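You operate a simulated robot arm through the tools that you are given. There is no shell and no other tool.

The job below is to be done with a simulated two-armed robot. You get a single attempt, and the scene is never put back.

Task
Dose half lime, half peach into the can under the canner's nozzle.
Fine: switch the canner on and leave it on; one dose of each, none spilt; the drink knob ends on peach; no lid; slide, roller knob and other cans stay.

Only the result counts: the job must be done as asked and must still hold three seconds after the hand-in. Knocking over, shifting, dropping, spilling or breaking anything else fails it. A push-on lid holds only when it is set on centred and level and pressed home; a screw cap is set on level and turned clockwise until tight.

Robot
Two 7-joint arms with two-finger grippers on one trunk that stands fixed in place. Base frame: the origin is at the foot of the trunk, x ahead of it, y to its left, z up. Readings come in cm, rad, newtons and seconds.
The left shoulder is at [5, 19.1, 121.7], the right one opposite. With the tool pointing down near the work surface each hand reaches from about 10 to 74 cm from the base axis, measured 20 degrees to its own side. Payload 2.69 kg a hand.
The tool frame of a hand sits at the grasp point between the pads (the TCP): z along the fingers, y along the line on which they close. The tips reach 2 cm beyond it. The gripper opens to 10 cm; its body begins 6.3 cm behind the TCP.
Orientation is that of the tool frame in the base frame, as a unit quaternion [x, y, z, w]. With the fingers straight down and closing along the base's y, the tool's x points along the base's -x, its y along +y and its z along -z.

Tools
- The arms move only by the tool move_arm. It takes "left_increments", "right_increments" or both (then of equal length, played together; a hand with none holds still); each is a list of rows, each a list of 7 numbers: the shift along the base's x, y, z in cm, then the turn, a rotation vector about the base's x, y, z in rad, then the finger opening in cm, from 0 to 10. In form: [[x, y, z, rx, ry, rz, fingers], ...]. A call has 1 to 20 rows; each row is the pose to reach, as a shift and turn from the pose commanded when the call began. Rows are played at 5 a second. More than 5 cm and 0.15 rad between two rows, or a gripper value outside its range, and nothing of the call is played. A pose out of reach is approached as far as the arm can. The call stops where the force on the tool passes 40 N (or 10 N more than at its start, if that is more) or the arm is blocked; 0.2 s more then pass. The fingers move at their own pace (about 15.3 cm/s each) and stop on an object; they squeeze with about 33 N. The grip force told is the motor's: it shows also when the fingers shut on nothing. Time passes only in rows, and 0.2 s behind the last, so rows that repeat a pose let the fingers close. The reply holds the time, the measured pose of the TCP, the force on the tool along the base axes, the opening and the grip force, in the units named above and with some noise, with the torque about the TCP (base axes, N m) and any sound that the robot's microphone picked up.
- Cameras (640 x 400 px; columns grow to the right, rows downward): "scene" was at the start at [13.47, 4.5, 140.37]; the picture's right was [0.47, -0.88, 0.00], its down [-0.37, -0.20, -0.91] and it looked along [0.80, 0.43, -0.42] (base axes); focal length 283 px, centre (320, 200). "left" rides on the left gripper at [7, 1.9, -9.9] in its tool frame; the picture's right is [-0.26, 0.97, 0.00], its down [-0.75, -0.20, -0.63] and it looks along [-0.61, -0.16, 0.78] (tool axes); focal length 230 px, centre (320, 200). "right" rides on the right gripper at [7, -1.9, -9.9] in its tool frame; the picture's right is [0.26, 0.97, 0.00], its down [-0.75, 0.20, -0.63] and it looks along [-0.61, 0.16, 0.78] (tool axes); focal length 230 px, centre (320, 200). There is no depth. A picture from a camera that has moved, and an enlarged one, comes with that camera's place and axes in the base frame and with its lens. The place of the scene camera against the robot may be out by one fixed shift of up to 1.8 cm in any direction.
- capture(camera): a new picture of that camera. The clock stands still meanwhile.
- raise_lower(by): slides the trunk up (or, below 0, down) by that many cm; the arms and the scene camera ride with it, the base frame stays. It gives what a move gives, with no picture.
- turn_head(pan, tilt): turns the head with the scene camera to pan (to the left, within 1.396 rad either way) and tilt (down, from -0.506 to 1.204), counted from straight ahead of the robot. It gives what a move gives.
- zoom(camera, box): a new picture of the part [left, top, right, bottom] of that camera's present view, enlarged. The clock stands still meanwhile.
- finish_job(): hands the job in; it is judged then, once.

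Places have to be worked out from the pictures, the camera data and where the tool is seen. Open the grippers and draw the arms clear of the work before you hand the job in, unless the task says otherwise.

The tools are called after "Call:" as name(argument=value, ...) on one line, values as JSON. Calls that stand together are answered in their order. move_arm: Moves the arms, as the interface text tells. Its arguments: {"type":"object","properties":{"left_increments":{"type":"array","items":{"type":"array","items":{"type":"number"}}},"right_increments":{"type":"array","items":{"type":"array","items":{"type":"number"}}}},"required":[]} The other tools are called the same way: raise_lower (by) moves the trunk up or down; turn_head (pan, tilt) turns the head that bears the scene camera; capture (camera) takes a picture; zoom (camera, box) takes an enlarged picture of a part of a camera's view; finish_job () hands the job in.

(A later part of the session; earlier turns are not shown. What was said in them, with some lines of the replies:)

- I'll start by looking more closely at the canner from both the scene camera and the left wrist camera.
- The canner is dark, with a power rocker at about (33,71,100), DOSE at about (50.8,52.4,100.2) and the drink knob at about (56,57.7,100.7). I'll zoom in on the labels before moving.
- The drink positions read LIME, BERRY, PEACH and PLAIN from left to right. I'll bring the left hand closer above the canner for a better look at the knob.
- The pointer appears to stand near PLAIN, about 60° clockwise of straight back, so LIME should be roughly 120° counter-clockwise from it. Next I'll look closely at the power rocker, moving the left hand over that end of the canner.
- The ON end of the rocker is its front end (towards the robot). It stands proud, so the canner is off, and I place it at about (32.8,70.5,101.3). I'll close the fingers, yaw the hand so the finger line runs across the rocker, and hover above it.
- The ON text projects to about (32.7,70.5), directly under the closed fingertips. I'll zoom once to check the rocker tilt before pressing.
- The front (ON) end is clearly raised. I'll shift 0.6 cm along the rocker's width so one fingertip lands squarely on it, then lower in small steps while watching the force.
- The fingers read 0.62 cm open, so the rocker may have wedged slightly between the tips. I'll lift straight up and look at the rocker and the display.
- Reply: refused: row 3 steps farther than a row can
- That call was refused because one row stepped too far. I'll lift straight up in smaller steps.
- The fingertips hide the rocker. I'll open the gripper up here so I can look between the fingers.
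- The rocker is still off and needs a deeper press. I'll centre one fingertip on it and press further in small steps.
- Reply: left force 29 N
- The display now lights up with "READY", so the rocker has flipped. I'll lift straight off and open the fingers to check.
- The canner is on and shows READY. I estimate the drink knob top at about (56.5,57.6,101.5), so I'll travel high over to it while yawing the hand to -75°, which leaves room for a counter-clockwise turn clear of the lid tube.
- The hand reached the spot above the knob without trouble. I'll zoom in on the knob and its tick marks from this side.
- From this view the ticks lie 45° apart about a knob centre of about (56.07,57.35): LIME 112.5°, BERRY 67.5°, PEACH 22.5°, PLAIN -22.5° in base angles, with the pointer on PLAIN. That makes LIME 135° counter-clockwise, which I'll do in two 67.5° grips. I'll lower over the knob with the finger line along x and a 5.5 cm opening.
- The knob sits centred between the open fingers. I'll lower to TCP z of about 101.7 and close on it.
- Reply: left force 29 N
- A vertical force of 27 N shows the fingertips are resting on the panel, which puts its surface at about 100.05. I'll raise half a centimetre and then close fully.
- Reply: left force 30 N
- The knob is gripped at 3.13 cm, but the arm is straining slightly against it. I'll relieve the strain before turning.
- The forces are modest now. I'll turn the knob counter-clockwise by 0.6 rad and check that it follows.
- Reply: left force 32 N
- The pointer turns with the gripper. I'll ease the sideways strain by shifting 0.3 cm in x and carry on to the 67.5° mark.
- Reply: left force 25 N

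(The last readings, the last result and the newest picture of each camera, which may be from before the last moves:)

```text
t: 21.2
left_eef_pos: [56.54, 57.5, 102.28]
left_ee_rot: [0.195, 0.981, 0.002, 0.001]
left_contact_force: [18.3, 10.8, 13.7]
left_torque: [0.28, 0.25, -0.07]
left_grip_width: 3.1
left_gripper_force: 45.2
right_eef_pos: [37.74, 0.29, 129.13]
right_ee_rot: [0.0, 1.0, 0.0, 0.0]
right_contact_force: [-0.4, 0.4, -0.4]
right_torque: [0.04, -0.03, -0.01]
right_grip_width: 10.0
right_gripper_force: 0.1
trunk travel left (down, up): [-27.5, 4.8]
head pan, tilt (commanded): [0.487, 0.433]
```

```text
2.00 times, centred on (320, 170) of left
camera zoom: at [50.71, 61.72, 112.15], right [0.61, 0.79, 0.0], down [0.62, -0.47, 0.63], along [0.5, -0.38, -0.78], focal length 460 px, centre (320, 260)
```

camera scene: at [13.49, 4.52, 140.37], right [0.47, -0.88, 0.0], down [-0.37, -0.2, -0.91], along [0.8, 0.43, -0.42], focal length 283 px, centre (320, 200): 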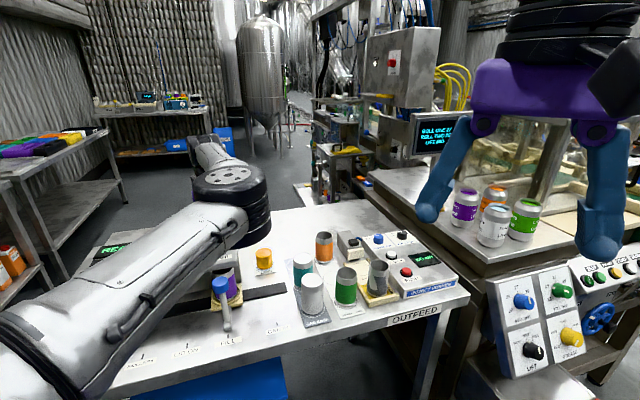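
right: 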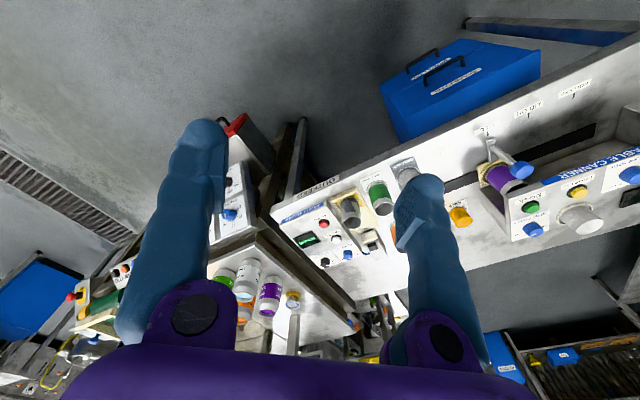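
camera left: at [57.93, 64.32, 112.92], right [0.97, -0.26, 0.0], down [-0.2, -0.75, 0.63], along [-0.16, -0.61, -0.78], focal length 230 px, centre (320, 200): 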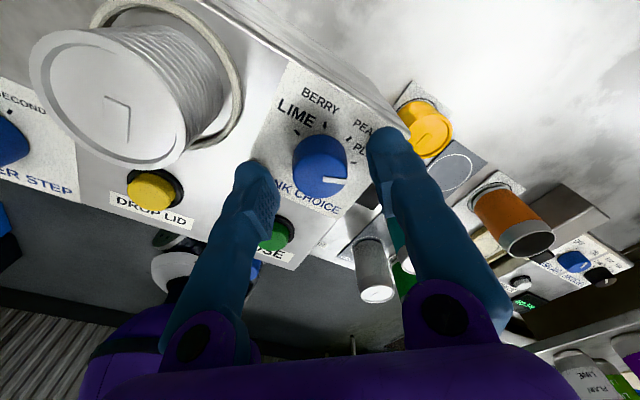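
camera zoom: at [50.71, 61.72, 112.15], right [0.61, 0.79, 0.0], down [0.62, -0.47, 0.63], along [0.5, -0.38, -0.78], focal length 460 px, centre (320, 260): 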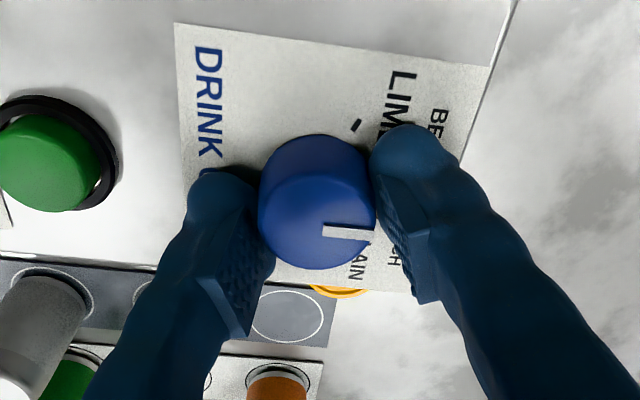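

The knob turned 67.5°. The drift of the TCP shows the true knob axis is near (56.09,57.69). I'll release, rise clear, yaw back to -90° re-centred on that axis, and look.

Call:
move_arm(left_increments=[[0.1, 0.1, 0, 0, 0, 0, 4.5], [0.1, 0.1, 0, 0, 0, 0, 4.5], [0, 0, 1.2, 0, 0, 0, 4.5], [-0.1, 0.2, 3.0, 0, 0, -0.05, 4.5], [-0.23, 0.39, 4, 0, 0, -0.19, 5], [-0.23, 0.39, 4, 0, 0, -0.33, 5], [-0.23, 0.39, 4, 0, 0, -0.47, 5], [-0.23, 0.39, 4, 0, 0, -0.61, 5], [-0.23, 0.39, 4, 0, 0, -0.75, 5], [-0.23, 0.39, 4, 0, 0, -0.89, 5], [-0.23, 0.39, 4, 0, 0, -1.03, 5], [-0.23, 0.39, 4, 0, 0, -1.178, 5], [-0.23, 0.39, 4, 0, 0, -1.178, 5]])

Call:
zoom(camera="left", box=[220, 50, 420, 250])

```text
t: 24.0
left_eef_pos: [56.07, 57.72, 106.34]
left_ee_rot: [0.708, 0.706, 0.001, 0.0]
left_contact_force: [-0.5, -0.6, -0.2]
left_torque: [0.01, 0.03, 0.0]
left_grip_width: 5.03
left_gripper_force: 0.0
right_eef_pos: [37.6, 0.43, 129.05]
right_ee_rot: [0.0, 1.0, 0.001, 0.001]
right_contact_force: [-0.4, -0.9, 0.9]
right_torque: [0.0, 0.05, 0.0]
right_grip_width: 10.01
right_gripper_force: 0.1
trunk travel left (down, up): [-27.5, 4.8]
head pan, tilt (commanded): [0.487, 0.433]
```

```text
2.00 times, centred on (320, 150) of left
camera zoom: at [58.01, 64.68, 116.11], right [0.97, -0.26, 0.0], down [-0.2, -0.75, 0.63], along [-0.16, -0.61, -0.78], focal length 460 px, centre (320, 300)
```

zoom: 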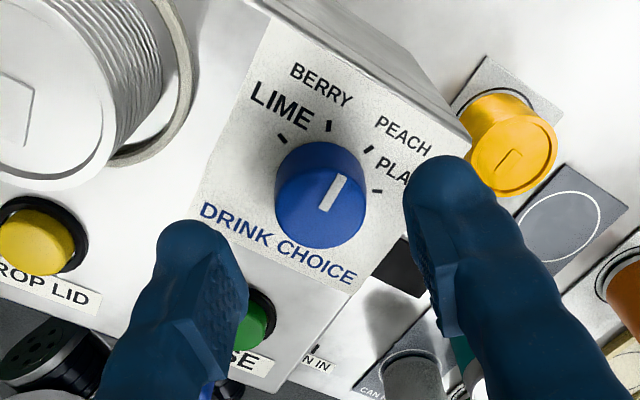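

Call:
zoom(camera="left", box=[280, 80, 360, 150])

```text
5.71 times, centred on (320, 115) of left
camera zoom: at [58.01, 64.68, 116.11], right [0.97, -0.26, 0.0], down [-0.2, -0.75, 0.63], along [-0.16, -0.61, -0.78], focal length 1315 px, centre (320, 686)
```

zoom: 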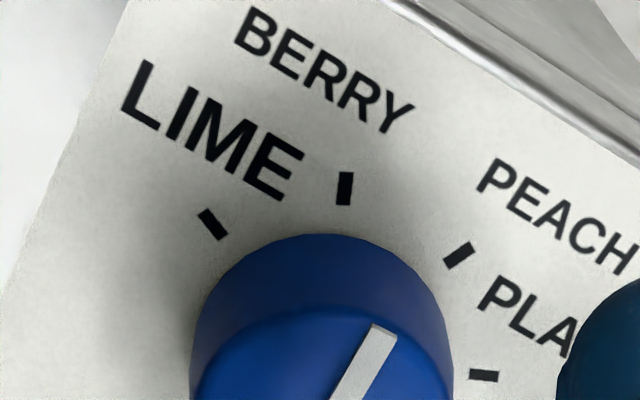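

The pointer sits at about 47°, as expected. I'll lower again, grip and turn another 67.5°.

Call:
move_arm(left_increments=[[0, 0, -1.5, 0, 0, 0, 5], [0, 0, -3, 0, 0, 0, 5], [0, 0, -3.85, 0, 0, 0, 5], [0, 0, -3.85, 0, 0, 0, 2], [0, 0, -3.85, 0, 0, 0, 2], [0, 0, -3.85, 0, 0, 0, 2]])

```text
t: 25.4
left_eef_pos: [56.13, 57.75, 102.46]
left_ee_rot: [0.707, 0.707, 0.001, 0.0]
left_contact_force: [1.0, 0.4, 1.1]
left_torque: [0.06, -0.04, 0.0]
left_grip_width: 3.08
left_gripper_force: 45.0
right_eef_pos: [37.72, 0.49, 129.01]
right_ee_rot: [0.0, 1.0, 0.001, 0.0]
right_contact_force: [0.0, 0.2, 0.5]
right_torque: [-0.03, -0.04, -0.01]
right_grip_width: 10.01
right_gripper_force: 0.1
trunk travel left (down, up): [-27.5, 4.8]
head pan, tilt (commanded): [0.487, 0.433]
```

That was a clean grip with almost no strain. I'll turn counter-clockwise by 1.17 rad to bring the pointer to LIME.

Call:
move_arm(left_increments=[[0, 0, 0, 0, 0, 0.12, 2], [0, 0, 0, 0, 0, 0.24, 2], [0, 0, 0, 0, 0, 0.36, 2], [0, 0, 0, 0, 0, 0.48, 2], [0, 0, 0, 0, 0, 0.6, 2], [0, 0, 0, 0, 0, 0.72, 2], [0, 0, 0, 0, 0, 0.84, 2], [0, 0, 0, 0, 0, 0.96, 2], [0, 0, 0, 0, 0, 1.08, 2], [0, 0, 0, 0, 0, 1.17, 2], [0, 0, 0, 0, 0, 1.17, 2]])

Call:
zoom(camera="left", box=[220, 70, 420, 270])

```text
t: 27.8
left_eef_pos: [56.14, 57.57, 102.48]
left_ee_rot: [0.199, 0.98, -0.001, 0.0]
left_contact_force: [-18.6, -14.0, -10.3]
left_torque: [-0.16, 0.12, -0.39]
left_grip_width: 3.1
left_gripper_force: 44.9
right_eef_pos: [37.49, 0.44, 129.24]
right_ee_rot: [-0.001, 1.0, 0.001, 0.0]
right_contact_force: [0.4, -0.6, -0.2]
right_torque: [-0.01, 0.03, 0.01]
right_grip_width: 10.0
right_gripper_force: 0.0
trunk travel left (down, up): [-27.5, 4.8]
head pan, tilt (commanded): [0.487, 0.433]
```

```text
2.00 times, centred on (320, 170) of left
camera zoom: at [50.32, 62.04, 112.31], right [0.61, 0.79, 0.0], down [0.61, -0.48, 0.63], along [0.5, -0.39, -0.78], focal length 460 px, centre (320, 260)
```

zoom: 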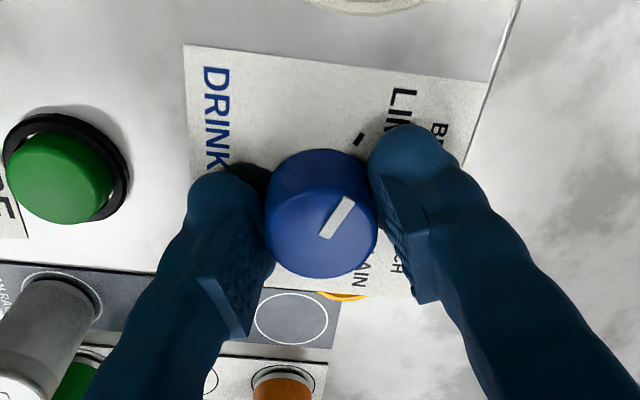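

The pointer looks to be on LIME, and the resisting torque suggests an end stop. I'll release, rise and check.

Call:
move_arm(left_increments=[[0, 0, 0, 0, 0, 0, 4.5], [0, 0, 0, 0, 0, 0, 4.5], [0, 0, 1.5, 0, 0, 0, 4.5], [0, 0, 4.5, 0, 0, 0, 4.5], [0, 0, 8, 0, 0, 0, 10], [-2, 1.5, 11, 0, 0, 0, 10], [-2, 1.5, 11, 0, 0, 0, 10]])

Call:
capture(camera="left")

Call:
zoom(camera="left", box=[240, 80, 400, 220])

```text
t: 29.4
left_eef_pos: [54.18, 59.26, 113.41]
left_ee_rot: [0.199, 0.98, 0.001, 0.0]
left_contact_force: [0.4, 0.1, -0.3]
left_torque: [0.02, 0.0, 0.01]
left_grip_width: 10.02
left_gripper_force: 0.1
right_eef_pos: [37.75, 0.5, 129.11]
right_ee_rot: [0.0, 1.0, 0.001, 0.0]
right_contact_force: [-0.1, -0.7, 0.0]
right_torque: [0.0, 0.0, -0.01]
right_grip_width: 10.0
right_gripper_force: 0.1
trunk travel left (down, up): [-27.5, 4.8]
head pan, tilt (commanded): [0.487, 0.433]
```

```text
taken
camera left: at [48.38, 63.67, 123.24], right [0.62, 0.79, 0.0], down [0.61, -0.48, 0.63], along [0.5, -0.39, -0.78], focal length 230 px, centre (320, 200)
```

left: 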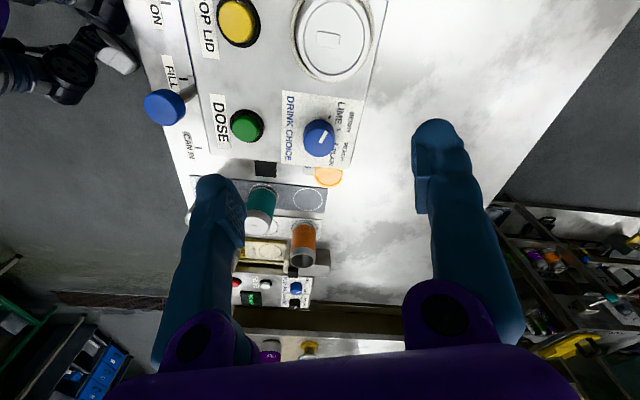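

```text
2.86 times, centred on (320, 150) of left
camera zoom: at [48.38, 63.67, 123.24], right [0.62, 0.79, 0.0], down [0.61, -0.48, 0.63], along [0.5, -0.39, -0.78], focal length 657 px, centre (320, 343)
```

zoom: 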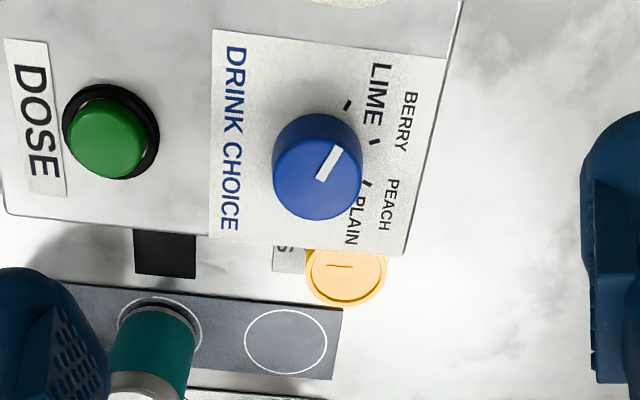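

The pointer measures about 112.8°, so it is on LIME. I'll now move to DOSE at about (50.75,52.6), closing the fingers and placing one fingertip above the button centre.

Call:
move_arm(left_increments=[[-1.2, -2.5, 0, 0, 0, 0, 0], [-2.5, -5, -1.5, 0, 0, 0, 0], [-3.73, -7.5, -3.5, 0, 0, 0, 0], [-3.73, -7.5, -5.4, 0, 0, 0, 0], [-3.73, -7.5, -5.4, 0, 0, 0, 0]])

Call:
capture(camera="left")

Call:
capture(camera="scene")

```text
t: 30.6
left_eef_pos: [50.44, 51.69, 108.09]
left_ee_rot: [0.199, 0.98, 0.001, 0.0]
left_contact_force: [0.3, -0.5, 0.6]
left_torque: [0.01, 0.0, 0.01]
left_grip_width: 0.0
left_gripper_force: 29.6
right_eef_pos: [37.72, 0.4, 129.19]
right_ee_rot: [0.0, 1.0, 0.001, 0.001]
right_contact_force: [0.2, -1.2, 0.5]
right_torque: [0.0, 0.0, 0.01]
right_grip_width: 9.99
right_gripper_force: 0.1
trunk travel left (down, up): [-27.5, 4.8]
head pan, tilt (commanded): [0.487, 0.433]
```

```text
taken
camera left: at [44.71, 56.04, 117.97], right [0.62, 0.79, 0.0], down [0.61, -0.48, 0.63], along [0.5, -0.39, -0.78], focal length 230 px, centre (320, 200)
```

left: 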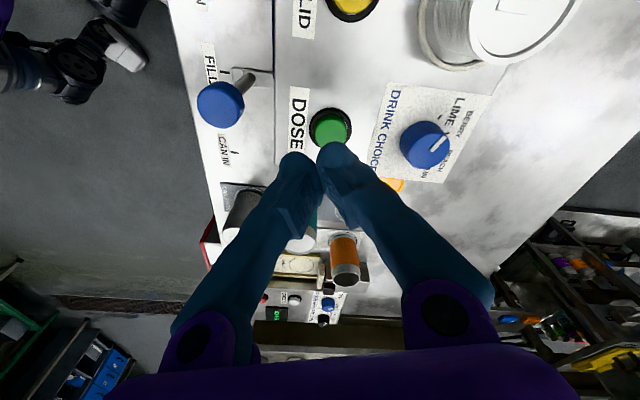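

```text
taken
camera scene: at [13.44, 4.44, 140.38], right [0.47, -0.88, 0.0], down [-0.37, -0.2, -0.91], along [0.8, 0.43, -0.42], focal length 283 px, centre (320, 200)
```

scene: 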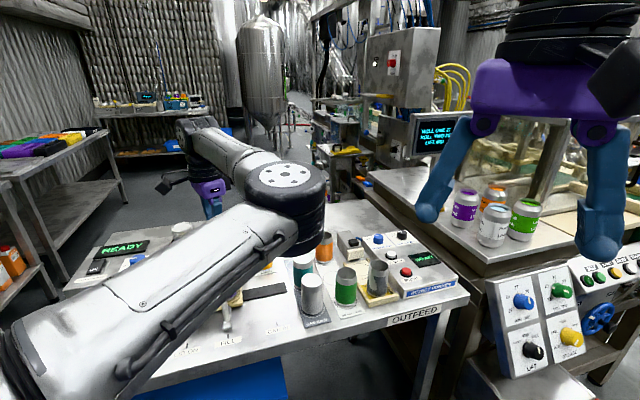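

The button centre projects to about (50.6,52.5), under the forward fingertip. I'll lower to just above contact first.

Call:
move_arm(left_increments=[[0, 0, -2.5, 0, 0, 0, 0], [0, 0, -4, 0, 0, 0, 0], [0, 0, -4.5, 0, 0, 0, 0], [0, 0, -4.8, 0, 0, 0, 0]])

Call:
zoom(camera="left", box=[240, 70, 440, 195])

Call:
zoom(camera="scene", box=[60, 220, 180, 295])

```text
t: 31.6
left_eef_pos: [50.28, 51.65, 103.22]
left_ee_rot: [0.2, 0.98, 0.001, 0.0]
left_contact_force: [-0.2, 0.2, 0.1]
left_torque: [-0.02, -0.02, 0.0]
left_grip_width: 0.03
left_gripper_force: 29.1
right_eef_pos: [37.73, 0.46, 129.03]
right_ee_rot: [0.0, 1.0, 0.001, 0.001]
right_contact_force: [-0.2, 1.2, 0.2]
right_torque: [0.02, -0.01, 0.0]
right_grip_width: 10.0
right_gripper_force: 0.1
trunk travel left (down, up): [-27.5, 4.8]
head pan, tilt (commanded): [0.487, 0.433]
```

```text
3.20 times, centred on (340, 132) of left
camera zoom: at [44.61, 56.1, 113.1], right [0.61, 0.79, 0.0], down [0.61, -0.48, 0.63], along [0.5, -0.39, -0.78], focal length 736 px, centre (256, 416)
```

zoom: 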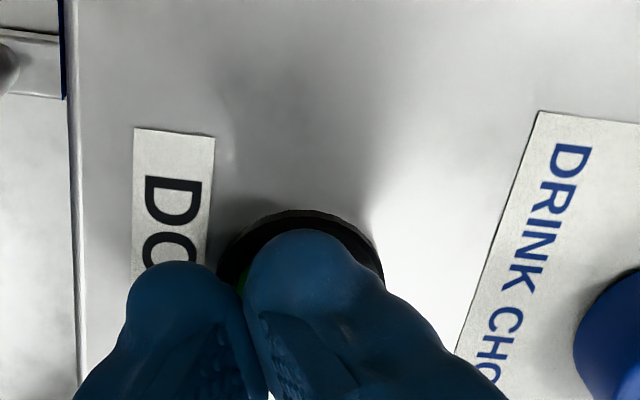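

```text
5.33 times, centred on (120, 258) of scene
camera zoom: at [13.47, 4.5, 140.38], right [0.47, -0.88, 0.0], down [-0.37, -0.2, -0.91], along [0.8, 0.43, -0.42], focal length 1509 px, centre (1387, -107)
```

zoom: 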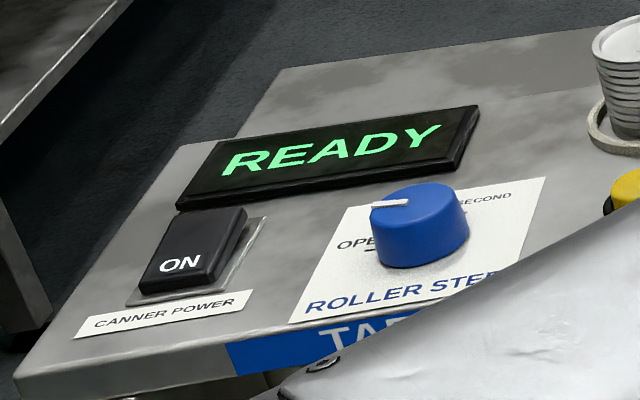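

The fingertip is centred over the button and the display still reads READY. I'll press down steadily in a single stroke.

Call:
move_arm(left_increments=[[0, 0, -0.3, 0, 0, 0, 0], [0, 0, -0.6, 0, 0, 0, 0], [0, 0, -0.9, 0, 0, 0, 0]])

Call:
zoom(camera="scene", box=[60, 220, 180, 295])

```text
t: 32.4
left_eef_pos: [50.29, 51.72, 102.55]
left_ee_rot: [0.2, 0.98, 0.002, 0.001]
left_contact_force: [-0.3, 0.4, 11.6]
left_torque: [0.05, -0.01, -0.02]
left_grip_width: 0.59
left_gripper_force: 29.5
right_eef_pos: [37.52, 0.29, 129.15]
right_ee_rot: [0.001, 1.0, 0.002, 0.002]
right_contact_force: [-0.1, 0.9, -0.3]
right_torque: [-0.04, 0.04, -0.02]
right_grip_width: 9.98
right_gripper_force: 0.1
trunk travel left (down, up): [-27.5, 4.8]
head pan, tilt (commanded): [0.487, 0.433]
heard: click
```

```text
5.33 times, centred on (120, 258) of scene
camera zoom: at [13.37, 4.41, 140.41], right [0.47, -0.88, 0.0], down [-0.37, -0.2, -0.91], along [0.8, 0.43, -0.42], focal length 1509 px, centre (1387, -107)
```

zoom: 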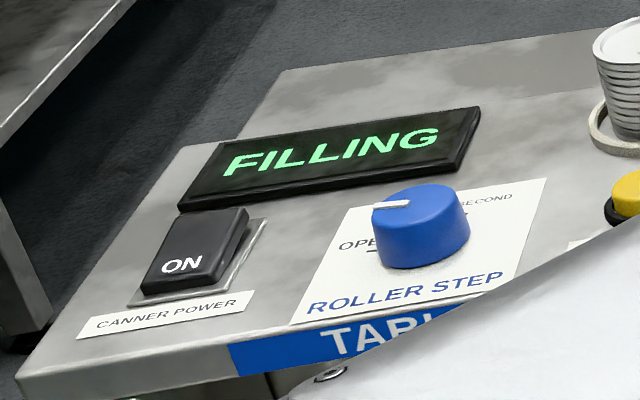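

I heard a click and the display shows FILLING. I'll release the button by lifting straight up and hold still while it fills.

Call:
move_arm(left_increments=[[0, 0, 1.0, 0, 0, 0, 0], [0, 0, 3, 0, 0, 0, 0], [0, 0, 6, 0, 0, 0, 0], [0, 0, 6, 0, 0, 0, 0]])

Call:
zoom(camera="scene", box=[60, 220, 180, 295])

```text
t: 33.4
left_eef_pos: [50.5, 51.83, 108.39]
left_ee_rot: [0.199, 0.98, 0.0, 0.0]
left_contact_force: [-0.2, -0.1, 0.0]
left_torque: [-0.03, 0.02, -0.01]
left_grip_width: 0.0
left_gripper_force: 29.3
right_eef_pos: [37.67, 0.46, 129.13]
right_ee_rot: [0.0, 1.0, 0.001, 0.0]
right_contact_force: [-1.0, -0.6, 0.1]
right_torque: [0.01, -0.02, 0.01]
right_grip_width: 9.99
right_gripper_force: 0.1
trunk travel left (down, up): [-27.5, 4.8]
head pan, tilt (commanded): [0.487, 0.433]
```

```text
5.33 times, centred on (120, 258) of scene
camera zoom: at [13.5, 4.52, 140.37], right [0.47, -0.88, 0.0], down [-0.37, -0.2, -0.91], along [0.8, 0.43, -0.42], focal length 1509 px, centre (1387, -107)
```

zoom: 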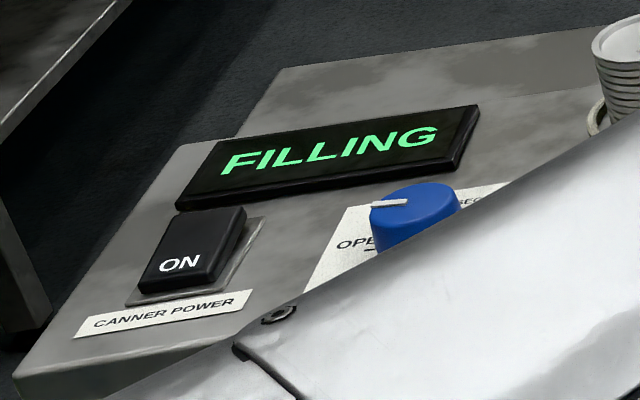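

Still FILLING. I won't touch the knob yet; I'll hold still for a few seconds and look again.

Call:
move_arm(left_increments=[[0, 0, 0, 0, 0, 0, 0], [0, 0, 0, 0, 0, 0, 0], [0, 0, 0, 0, 0, 0, 0], [0, 0, 0, 0, 0, 0, 0], [0, 0, 0, 0, 0, 0, 0], [0, 0, 0, 0, 0, 0, 0], [0, 0, 0, 0, 0, 0, 0], [0, 0, 0, 0, 0, 0, 0], [0, 0, 0, 0, 0, 0, 0], [0, 0, 0, 0, 0, 0, 0]])

Call:
zoom(camera="scene", box=[60, 220, 180, 295])

```text
t: 35.6
left_eef_pos: [50.42, 51.74, 108.45]
left_ee_rot: [0.2, 0.98, 0.002, 0.0]
left_contact_force: [1.4, 0.7, 0.7]
left_torque: [0.02, -0.01, -0.01]
left_grip_width: 0.0
left_gripper_force: 29.7
right_eef_pos: [37.63, 0.47, 129.11]
right_ee_rot: [0.0, 1.0, 0.001, 0.001]
right_contact_force: [-0.3, 1.0, -0.4]
right_torque: [-0.02, 0.0, 0.02]
right_grip_width: 10.03
right_gripper_force: 0.0
trunk travel left (down, up): [-27.5, 4.8]
head pan, tilt (commanded): [0.487, 0.433]
```

```text
5.33 times, centred on (120, 258) of scene
camera zoom: at [13.47, 4.5, 140.37], right [0.47, -0.88, 0.0], down [-0.37, -0.2, -0.91], along [0.8, 0.43, -0.42], focal length 1509 px, centre (1387, -107)
```

zoom: 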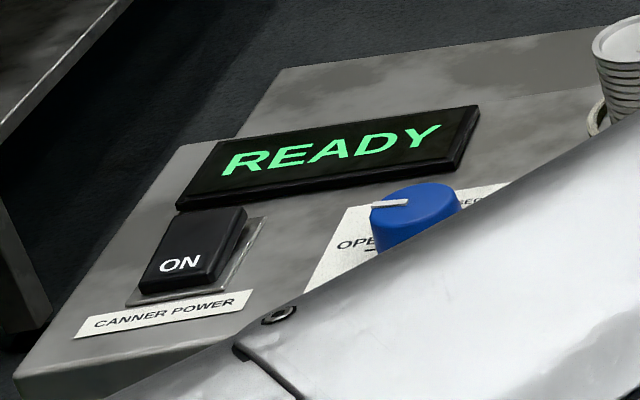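

It is READY again, so one lime dose has been delivered. I'll return over the knob at yaw 0° with the fingers 5 cm open, ready for a 90° clockwise turn to PEACH.

Call:
move_arm(left_increments=[[1.5, 1.5, 0.5, 0, 0, 0.1, 5], [3.5, 3.5, 0.5, 0, 0, 0.2, 5], [5.0, 5.2, 0.3, 0, 0, 0.3, 5], [5.75, 5.97, 0, 0, 0, 0.401, 5], [5.75, 5.97, -2.5, 0, 0, 0.401, 5], [5.75, 5.97, -4, 0, 0, 0.401, 5]])

Call:
capture(camera="left")

```text
t: 37.0
left_eef_pos: [56.14, 57.81, 104.27]
left_ee_rot: [0.0, 1.0, 0.0, 0.001]
left_contact_force: [0.0, 0.3, -0.1]
left_torque: [0.04, 0.0, 0.01]
left_grip_width: 4.99
left_gripper_force: 0.0
right_eef_pos: [37.7, 0.45, 129.05]
right_ee_rot: [0.0, 1.0, 0.001, 0.0]
right_contact_force: [-1.3, -0.7, 0.4]
right_torque: [0.0, 0.02, -0.01]
right_grip_width: 9.98
right_gripper_force: 0.0
trunk travel left (down, up): [-27.5, 4.8]
head pan, tilt (commanded): [0.487, 0.433]
```

```text
taken
camera left: at [49.2, 59.52, 114.2], right [0.26, 0.97, 0.0], down [0.75, -0.2, 0.63], along [0.61, -0.16, -0.78], focal length 230 px, centre (320, 200)
```

left: 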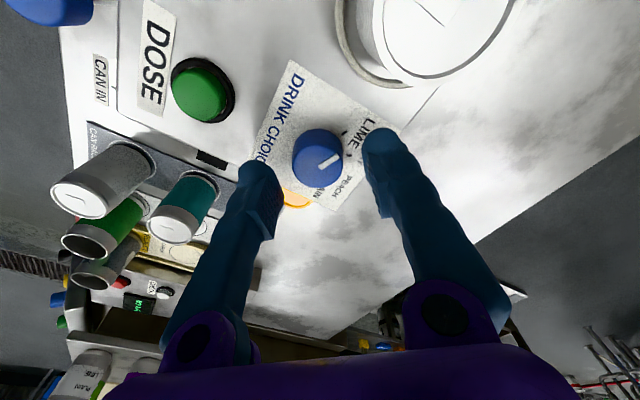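

The fingers straddle the knob and are clear of the tube. I'll lower and close on it.

Call:
move_arm(left_increments=[[0, 0, -1, 0, 0, 0, 5], [0, 0, -1.85, 0, 0, 0, 5], [0, 0, -1.85, 0, 0, 0, 2], [0, 0, -1.85, 0, 0, 0, 2], [0, 0, -1.85, 0, 0, 0, 2]])

Call:
zoom(camera="left", box=[220, 70, 420, 270])

```text
t: 38.2
left_eef_pos: [56.17, 57.53, 102.45]
left_ee_rot: [0.001, 1.0, 0.0, 0.0]
left_contact_force: [-4.4, -7.7, -4.4]
left_torque: [-0.13, 0.03, -0.04]
left_grip_width: 3.11
left_gripper_force: 45.6
right_eef_pos: [37.69, 0.35, 129.14]
right_ee_rot: [-0.001, 1.0, 0.0, 0.001]
right_contact_force: [-0.8, -1.5, -0.4]
right_torque: [0.01, 0.02, -0.03]
right_grip_width: 10.01
right_gripper_force: 0.0
trunk travel left (down, up): [-27.5, 4.8]
head pan, tilt (commanded): [0.487, 0.433]
```

```text
2.00 times, centred on (320, 170) of left
camera zoom: at [49.18, 59.4, 112.33], right [0.26, 0.97, 0.0], down [0.75, -0.2, 0.63], along [0.61, -0.16, -0.78], focal length 460 px, centre (320, 260)
```

zoom: 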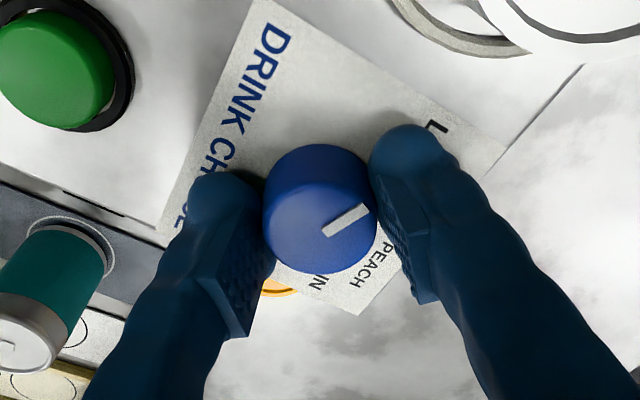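

A firm grip with low forces. I'll turn clockwise by 1.571 rad (90°) to PEACH.

Call:
move_arm(left_increments=[[0, -0.08, 0, 0, 0, -0.13, 2], [0, -0.08, 0, 0, 0, -0.26, 2], [0, -0.08, 0, 0, 0, -0.39, 2], [0, -0.08, 0, 0, 0, -0.52, 2], [0, -0.08, 0, 0, 0, -0.65, 2], [0, -0.08, 0, 0, 0, -0.78, 2], [0, -0.08, 0, 0, 0, -0.91, 2], [0, -0.08, 0, 0, 0, -1.04, 2], [0, -0.08, 0, 0, 0, -1.17, 2], [0, -0.08, 0, 0, 0, -1.3, 2], [0, -0.08, 0, 0, 0, -1.43, 2], [0, -0.08, 0, 0, 0, -1.571, 2], [0, -0.08, 0, 0, 0, -1.571, 2]])

Call:
zoom(camera="left", box=[220, 70, 420, 270])

```text
t: 41.0
left_eef_pos: [56.15, 57.5, 102.45]
left_ee_rot: [0.708, 0.707, 0.0, 0.001]
left_contact_force: [-8.5, -13.0, -10.0]
left_torque: [-0.05, 0.11, -0.03]
left_grip_width: 3.09
left_gripper_force: 45.0
right_eef_pos: [37.73, 0.39, 129.18]
right_ee_rot: [0.0, 1.0, 0.001, 0.001]
right_contact_force: [-0.5, -0.1, -0.2]
right_torque: [-0.03, -0.02, 0.0]
right_grip_width: 10.01
right_gripper_force: 0.1
trunk travel left (down, up): [-27.5, 4.8]
head pan, tilt (commanded): [0.487, 0.433]
```

```text
2.00 times, centred on (320, 170) of left
camera zoom: at [57.99, 64.49, 112.33], right [0.97, -0.26, 0.0], down [-0.2, -0.75, 0.63], along [-0.16, -0.61, -0.78], focal length 460 px, centre (320, 260)
```

zoom: 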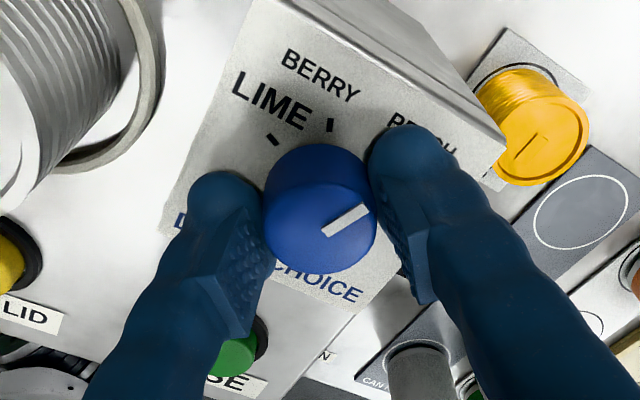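

The pointer turned with the grip. I'll release, rise and measure its angle.

Call:
move_arm(left_increments=[[0, 0, 0, 0, 0, 0, 4.6], [0, 0, 0, 0, 0, 0, 4.6], [0, 0, 1.5, 0, 0, 0, 4.6], [0, 0, 4.5, 0, 0, 0, 5], [0, 0, 8, 0, 0, 0, 10], [0, 0, 11, 0, 0, 0.1, 10], [0, 0, 11, 0, 0, 0.2, 10]])

Call:
zoom(camera="left", box=[280, 60, 360, 130])

Call:
capture(camera="left")

```text
t: 42.6
left_eef_pos: [56.15, 57.63, 113.4]
left_ee_rot: [0.633, 0.774, 0.0, 0.0]
left_contact_force: [0.0, -0.1, 0.2]
left_torque: [0.01, 0.01, 0.02]
left_grip_width: 10.0
left_gripper_force: 0.0
right_eef_pos: [37.65, 0.54, 129.06]
right_ee_rot: [0.0, 1.0, 0.0, 0.0]
right_contact_force: [0.3, -0.4, 0.2]
right_torque: [-0.02, 0.0, -0.02]
right_grip_width: 10.01
right_gripper_force: 0.0
trunk travel left (down, up): [-27.5, 4.8]
head pan, tilt (commanded): [0.487, 0.433]
```

```text
5.71 times, centred on (320, 95) of left
camera zoom: at [56.61, 64.87, 123.34], right [1.0, -0.06, 0.0], down [-0.05, -0.78, 0.63], along [-0.04, -0.63, -0.78], focal length 1315 px, centre (320, 800)
```

zoom: 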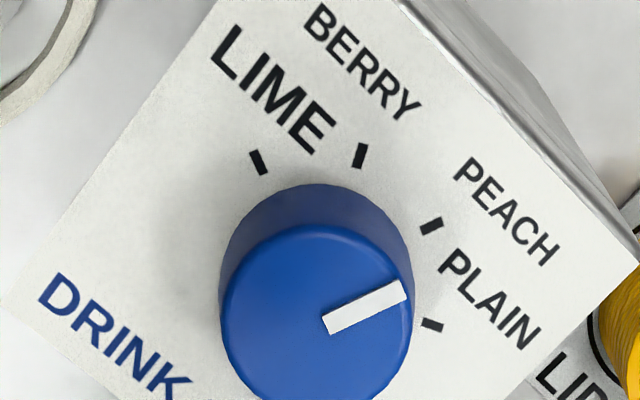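

```text
taken
camera left: at [56.61, 64.87, 123.34], right [1.0, -0.06, 0.0], down [-0.05, -0.78, 0.63], along [-0.04, -0.63, -0.78], focal length 230 px, centre (320, 200)
```

left: 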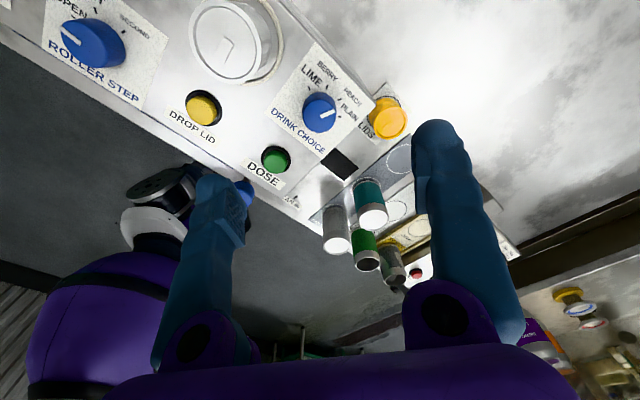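

The pointer measures about 21°, so it is on PEACH (22.5°). I'll return to the same pose over DOSE as before with the fingers closed.

Call:
move_arm(left_increments=[[-0.8, -0.8, 0, 0, 0, 0.14, 0], [-1.6, -1.7, 0, 0, 0, 0.28, 0], [-2.5, -2.5, 0, 0, 0, 0.42, 0], [-3.3, -3.4, 0, 0, 0, 0.56, 0], [-4.1, -4.2, -0.5, 0, 0, 0.7, 0], [-4.9, -5.1, -1.5, 0, 0, 0.84, 0], [-5.75, -5.89, -3, 0, 0, 0.97, 0], [-5.75, -5.89, -5.15, 0, 0, 0.97, 0], [-5.75, -5.89, -7.6, 0, 0, 0.97, 0], [-5.75, -5.89, -9.9, 0, 0, 0.97, 0]])

Call:
capture(camera="left")

Call:
zoom(camera="left", box=[240, 70, 440, 195])

Call:
zoom(camera="scene", box=[60, 220, 180, 295])

```text
t: 44.8
left_eef_pos: [50.48, 51.73, 103.33]
left_ee_rot: [0.2, 0.98, 0.001, 0.0]
left_contact_force: [1.1, -0.5, 1.0]
left_torque: [0.0, 0.0, 0.05]
left_grip_width: 0.0
left_gripper_force: 29.1
right_eef_pos: [37.62, 0.53, 129.11]
right_ee_rot: [0.001, 1.0, 0.002, 0.0]
right_contact_force: [0.5, -0.3, -0.3]
right_torque: [-0.04, -0.01, 0.01]
right_grip_width: 10.0
right_gripper_force: 0.1
trunk travel left (down, up): [-27.5, 4.8]
head pan, tilt (commanded): [0.487, 0.433]
```

```text
taken
camera left: at [44.73, 56.15, 113.29], right [0.61, 0.79, 0.0], down [0.61, -0.48, 0.63], along [0.5, -0.39, -0.78], focal length 230 px, centre (320, 200)
```

left: 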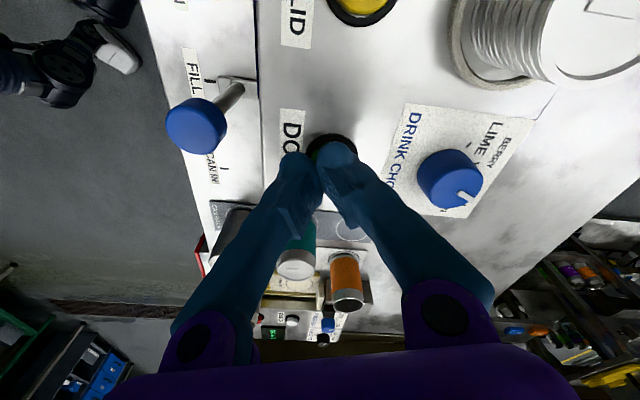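

```text
3.20 times, centred on (340, 132) of left
camera zoom: at [44.73, 56.15, 113.29], right [0.61, 0.79, 0.0], down [0.61, -0.48, 0.63], along [0.5, -0.39, -0.78], focal length 736 px, centre (256, 416)
```

zoom: 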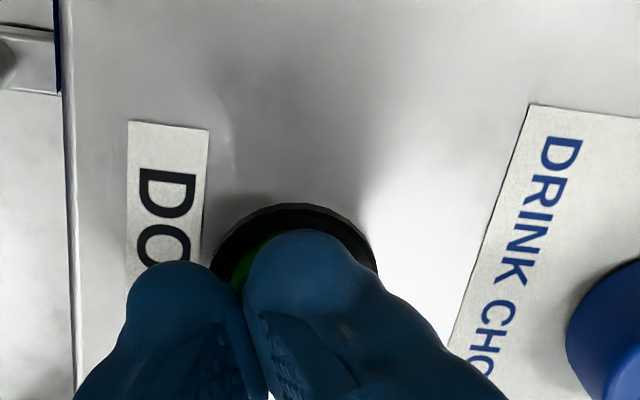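

```text
5.33 times, centred on (120, 258) of scene
camera zoom: at [13.5, 4.54, 140.37], right [0.47, -0.88, 0.0], down [-0.37, -0.2, -0.91], along [0.8, 0.43, -0.42], focal length 1509 px, centre (1387, -107)
```

zoom: 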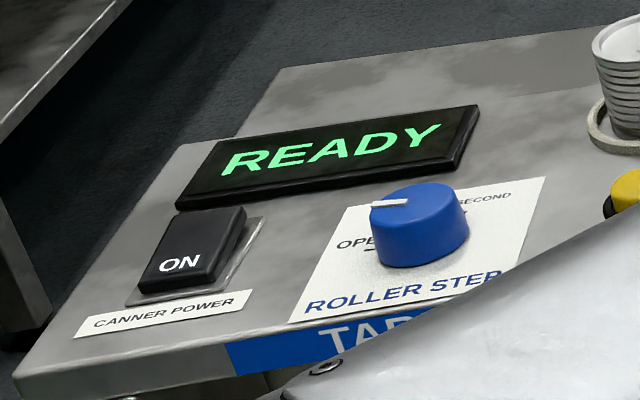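

The fingertip is centred over DOSE and the display reads READY. I'll press again with the same stroke for the peach dose.

Call:
move_arm(left_increments=[[0, 0, -0.35, 0, 0, 0, 0], [0, 0, -0.65, 0, 0, 0, 0], [0, 0, -0.95, 0, 0, 0, 0], [0, 0, -1.25, 0, 0, 0, 0]])

Call:
zoom(camera="scene", box=[60, 220, 180, 295])

```text
t: 45.8
left_eef_pos: [50.49, 51.67, 102.54]
left_ee_rot: [0.2, 0.98, 0.003, 0.003]
left_contact_force: [3.5, 1.9, 11.7]
left_torque: [0.0, -0.08, 0.03]
left_grip_width: 0.61
left_gripper_force: 29.7
right_eef_pos: [37.64, 0.3, 129.11]
right_ee_rot: [0.0, 1.0, 0.002, 0.002]
right_contact_force: [-0.2, 0.8, -0.1]
right_torque: [-0.05, 0.01, 0.02]
right_grip_width: 10.02
right_gripper_force: 0.1
trunk travel left (down, up): [-27.5, 4.8]
head pan, tilt (commanded): [0.487, 0.433]
heard: click
```

```text
5.33 times, centred on (120, 258) of scene
camera zoom: at [13.41, 4.42, 140.41], right [0.47, -0.88, 0.0], down [-0.37, -0.2, -0.91], along [0.8, 0.43, -0.42], focal length 1509 px, centre (1387, -107)
```

zoom: 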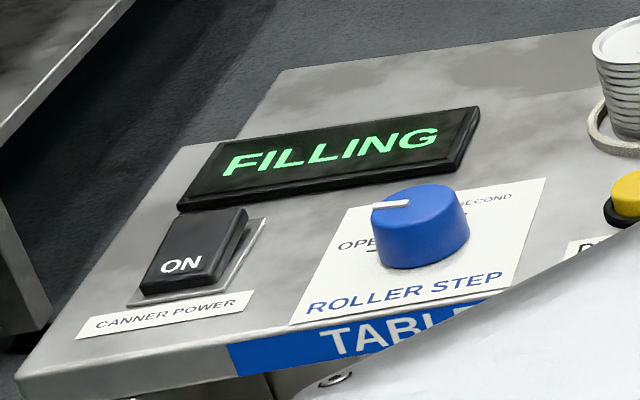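

I heard a second click and the display shows FILLING again. I'll lift straight off the button and wait for the dose to end.

Call:
move_arm(left_increments=[[0, 0, 1, 0, 0, 0, 0], [0, 0, 3.5, 0, 0, 0, 0], [0, 0, 7, 0, 0, 0, 0], [0, 0, 10, 0, 0, 0, 0], [0, 0, 10, 0, 0, 0, 0], [0, 0, 10, 0, 0, 0, 0], [0, 0, 10, 0, 0, 0, 0], [0, 0, 10, 0, 0, 0, 0], [0, 0, 10, 0, 0, 0, 0], [0, 0, 10, 0, 0, 0, 0], [0, 0, 10, 0, 0, 0, 0], [0, 0, 10, 0, 0, 0, 0], [0, 0, 10, 0, 0, 0, 0], [0, 0, 10, 0, 0, 0, 0], [0, 0, 10, 0, 0, 0, 0]])

Call:
zoom(camera="scene", box=[60, 220, 180, 295])

Call:
capture(camera="left")

```text
t: 49.0
left_eef_pos: [50.42, 51.69, 112.34]
left_ee_rot: [0.2, 0.98, 0.001, 0.0]
left_contact_force: [0.6, 0.3, 0.1]
left_torque: [-0.02, -0.04, -0.01]
left_grip_width: 0.0
left_gripper_force: 29.6
right_eef_pos: [37.65, 0.48, 129.05]
right_ee_rot: [0.0, 1.0, 0.001, 0.0]
right_contact_force: [-0.5, 0.1, -0.2]
right_torque: [-0.02, 0.01, 0.0]
right_grip_width: 9.99
right_gripper_force: 0.1
trunk travel left (down, up): [-27.5, 4.8]
head pan, tilt (commanded): [0.487, 0.433]
```

```text
5.33 times, centred on (120, 258) of scene
camera zoom: at [13.47, 4.5, 140.37], right [0.47, -0.88, 0.0], down [-0.37, -0.2, -0.91], along [0.8, 0.43, -0.42], focal length 1509 px, centre (1387, -107)
```

zoom: 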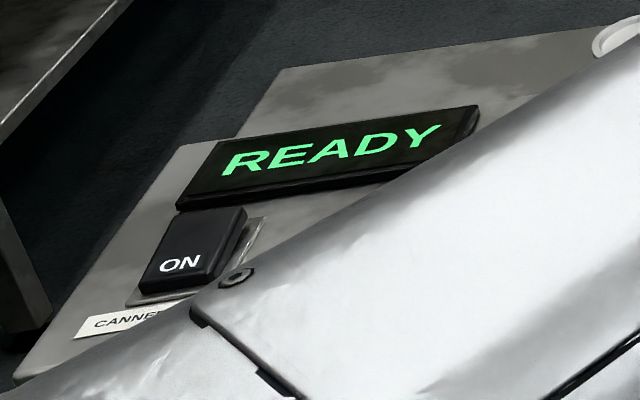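

```text
taken
camera left: at [44.7, 56.12, 122.2], right [0.61, 0.79, 0.0], down [0.61, -0.48, 0.63], along [0.5, -0.39, -0.78], focal length 230 px, centre (320, 200)
```

left: 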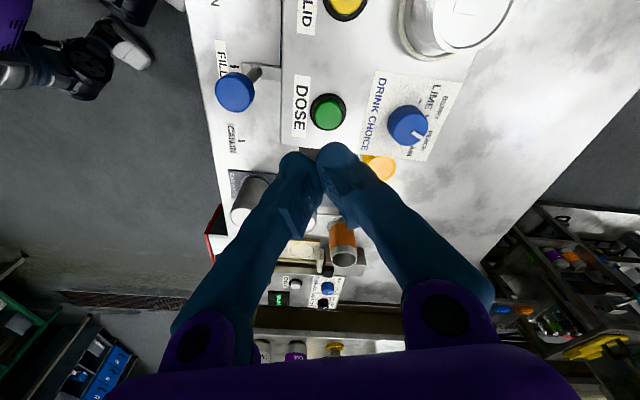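

READY again, so both doses are done. I'll draw the arm up and back towards its start, opening the gripper, then check everything.

Call:
move_arm(left_increments=[[0, 0, 4, 0, 0, 0, 0], [0, 0, 8, 0, 0, 0, 0], [0, 0, 12, 0, 0, 0.1, 5], [-4, 0, 14, 0, 0, 0.2, 10], [-8, 0, 16, 0, 0, 0.3, 10], [-12, 0, 16.3, 0, 0, 0.4, 10], [-15.5, 0, 16.3, 0, 0, 0.4, 10], [-15.5, 0, 16.3, 0, 0, 0.4, 10]])

Call:
capture(camera="scene")

Call:
capture(camera="left")

Call:
zoom(camera="left", box=[230, 0, 550, 200])

Call:
zoom(camera="scene", box=[60, 200, 300, 350])

Call:
zoom(camera="right", box=[380, 60, 640, 260])

```text
t: 50.8
left_eef_pos: [34.89, 51.69, 128.52]
left_ee_rot: [0.0, 1.0, 0.001, -0.001]
left_contact_force: [0.3, -0.3, 0.4]
left_torque: [0.03, 0.01, 0.01]
left_grip_width: 9.99
left_gripper_force: 0.0
right_eef_pos: [37.72, 0.53, 129.07]
right_ee_rot: [0.0, 1.0, 0.001, 0.0]
right_contact_force: [0.9, 0.4, 0.5]
right_torque: [-0.01, -0.01, 0.0]
right_grip_width: 9.97
right_gripper_force: 0.1
trunk travel left (down, up): [-27.5, 4.8]
head pan, tilt (commanded): [0.487, 0.433]
```

```text
taken
camera scene: at [13.51, 4.5, 140.37], right [0.47, -0.88, 0.0], down [-0.37, -0.2, -0.91], along [0.8, 0.43, -0.42], focal length 283 px, centre (320, 200)
```

scene: 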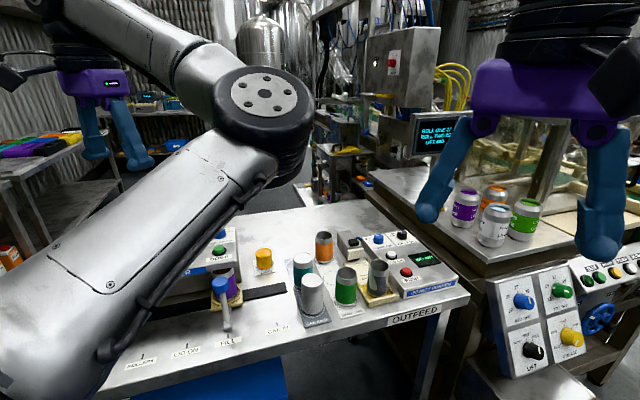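

```text
taken
camera left: at [27.92, 53.58, 138.38], right [0.26, 0.97, 0.0], down [0.75, -0.2, 0.63], along [0.61, -0.16, -0.78], focal length 230 px, centre (320, 200)
```

left: 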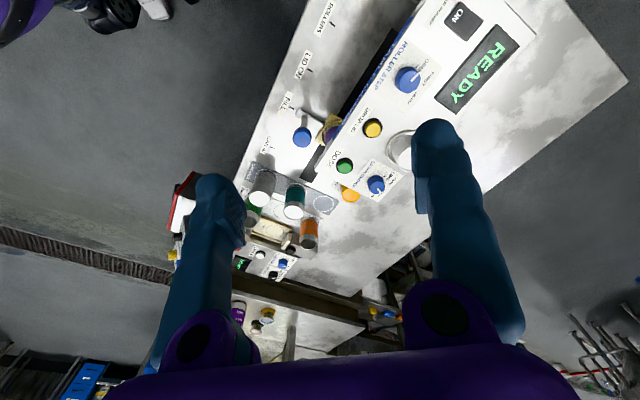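

```text
2.00 times, centred on (390, 100) of left
camera zoom: at [27.92, 53.58, 138.38], right [0.26, 0.97, 0.0], down [0.75, -0.2, 0.63], along [0.61, -0.16, -0.78], focal length 460 px, centre (180, 400)
```

zoom: 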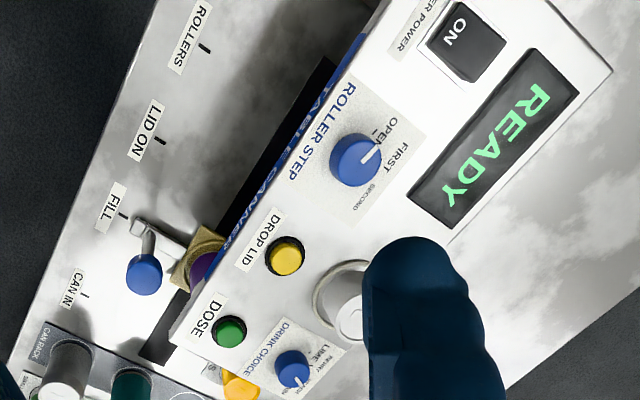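

```text
2.67 times, centred on (180, 275) of scene
camera zoom: at [13.51, 4.5, 140.37], right [0.47, -0.88, 0.0], down [-0.37, -0.2, -0.91], along [0.8, 0.43, -0.42], focal length 755 px, centre (693, 0)
```

zoom: 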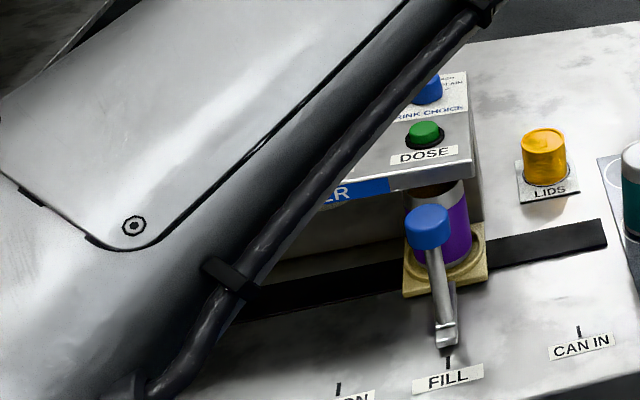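

```text
2.00 times, centred on (510, 160) of right
camera zoom: at [30.7, -1.34, 138.91], right [-0.26, 0.97, 0.0], down [0.75, 0.2, 0.63], along [0.61, 0.16, -0.78], focal length 460 px, centre (-60, 280)
```

zoom: 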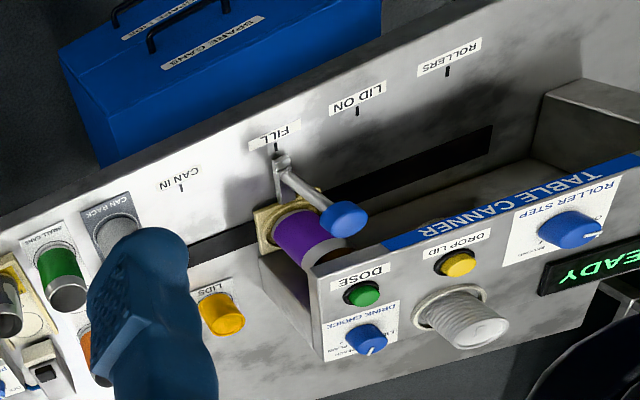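

Everything looks undisturbed and the canner is on. I'll take one last close look at the knob pointer and the can.

Call:
zoom(camera="left", box=[320, 140, 440, 215])

Call:
zoom(camera="right", box=[500, 180, 620, 255])

Call:
zoom(camera="scene", box=[200, 250, 260, 315])

```text
5.33 times, centred on (380, 178) of left
camera zoom: at [27.92, 53.58, 138.38], right [0.26, 0.97, 0.0], down [0.75, -0.2, 0.63], along [0.61, -0.16, -0.78], focal length 1227 px, centre (0, 320)
```

zoom: 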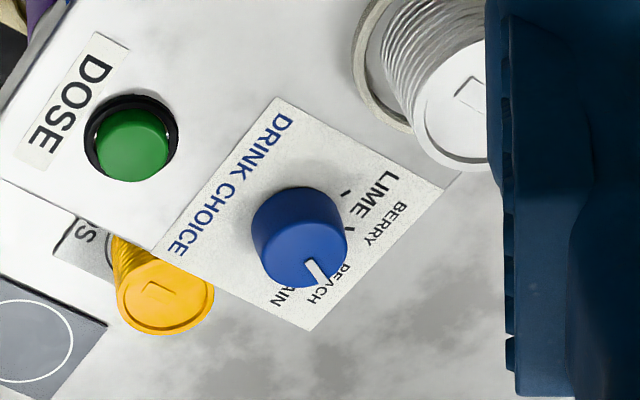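

```text
5.33 times, centred on (560, 218) of right
camera zoom: at [30.7, -1.34, 138.91], right [-0.26, 0.97, 0.0], down [0.75, 0.2, 0.63], along [0.61, 0.16, -0.78], focal length 1227 px, centre (-960, 107)
```

zoom: 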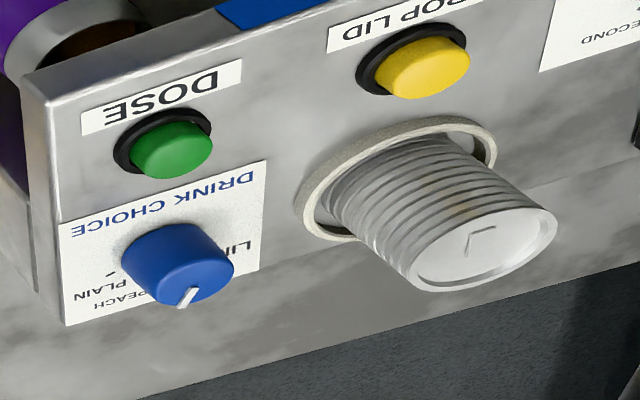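

```text
6.15 times, centred on (230, 282) of scene
camera zoom: at [13.51, 4.5, 140.37], right [0.47, -0.88, 0.0], down [-0.37, -0.2, -0.91], along [0.8, 0.43, -0.42], focal length 1741 px, centre (874, -308)
```

zoom: 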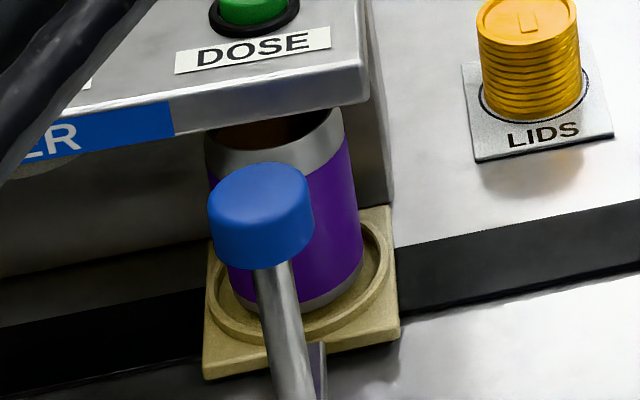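

The pointer stands on PEACH and the can is filled with no spill visible. The power is on, the slide is at FILL, and both arms are clear with their grippers open, so I'm handing in the job.

Call:
finish_job()

```text
The job is handed in.
```

I dosed the can under the nozzle with one lime and one peach dose, and handed the job in.

- **Canner:** it is switched on and the display read READY after the second dose.
- **Doses:** I pressed DOSE once with the knob on LIME and once on PEACH. The display showed FILLING and then READY each time.
- **Drink knob:** it ends on PEACH.
- **Can:** it holds liquid, has no lid, and I saw no spill in the last pictures.
- **Everything else:** I didn't touch the slide, the roller knob or the other cans, and they look unmoved. Both arms are clear of the canner with their grippers open.

The hand-in reply did not say whether the job passed.
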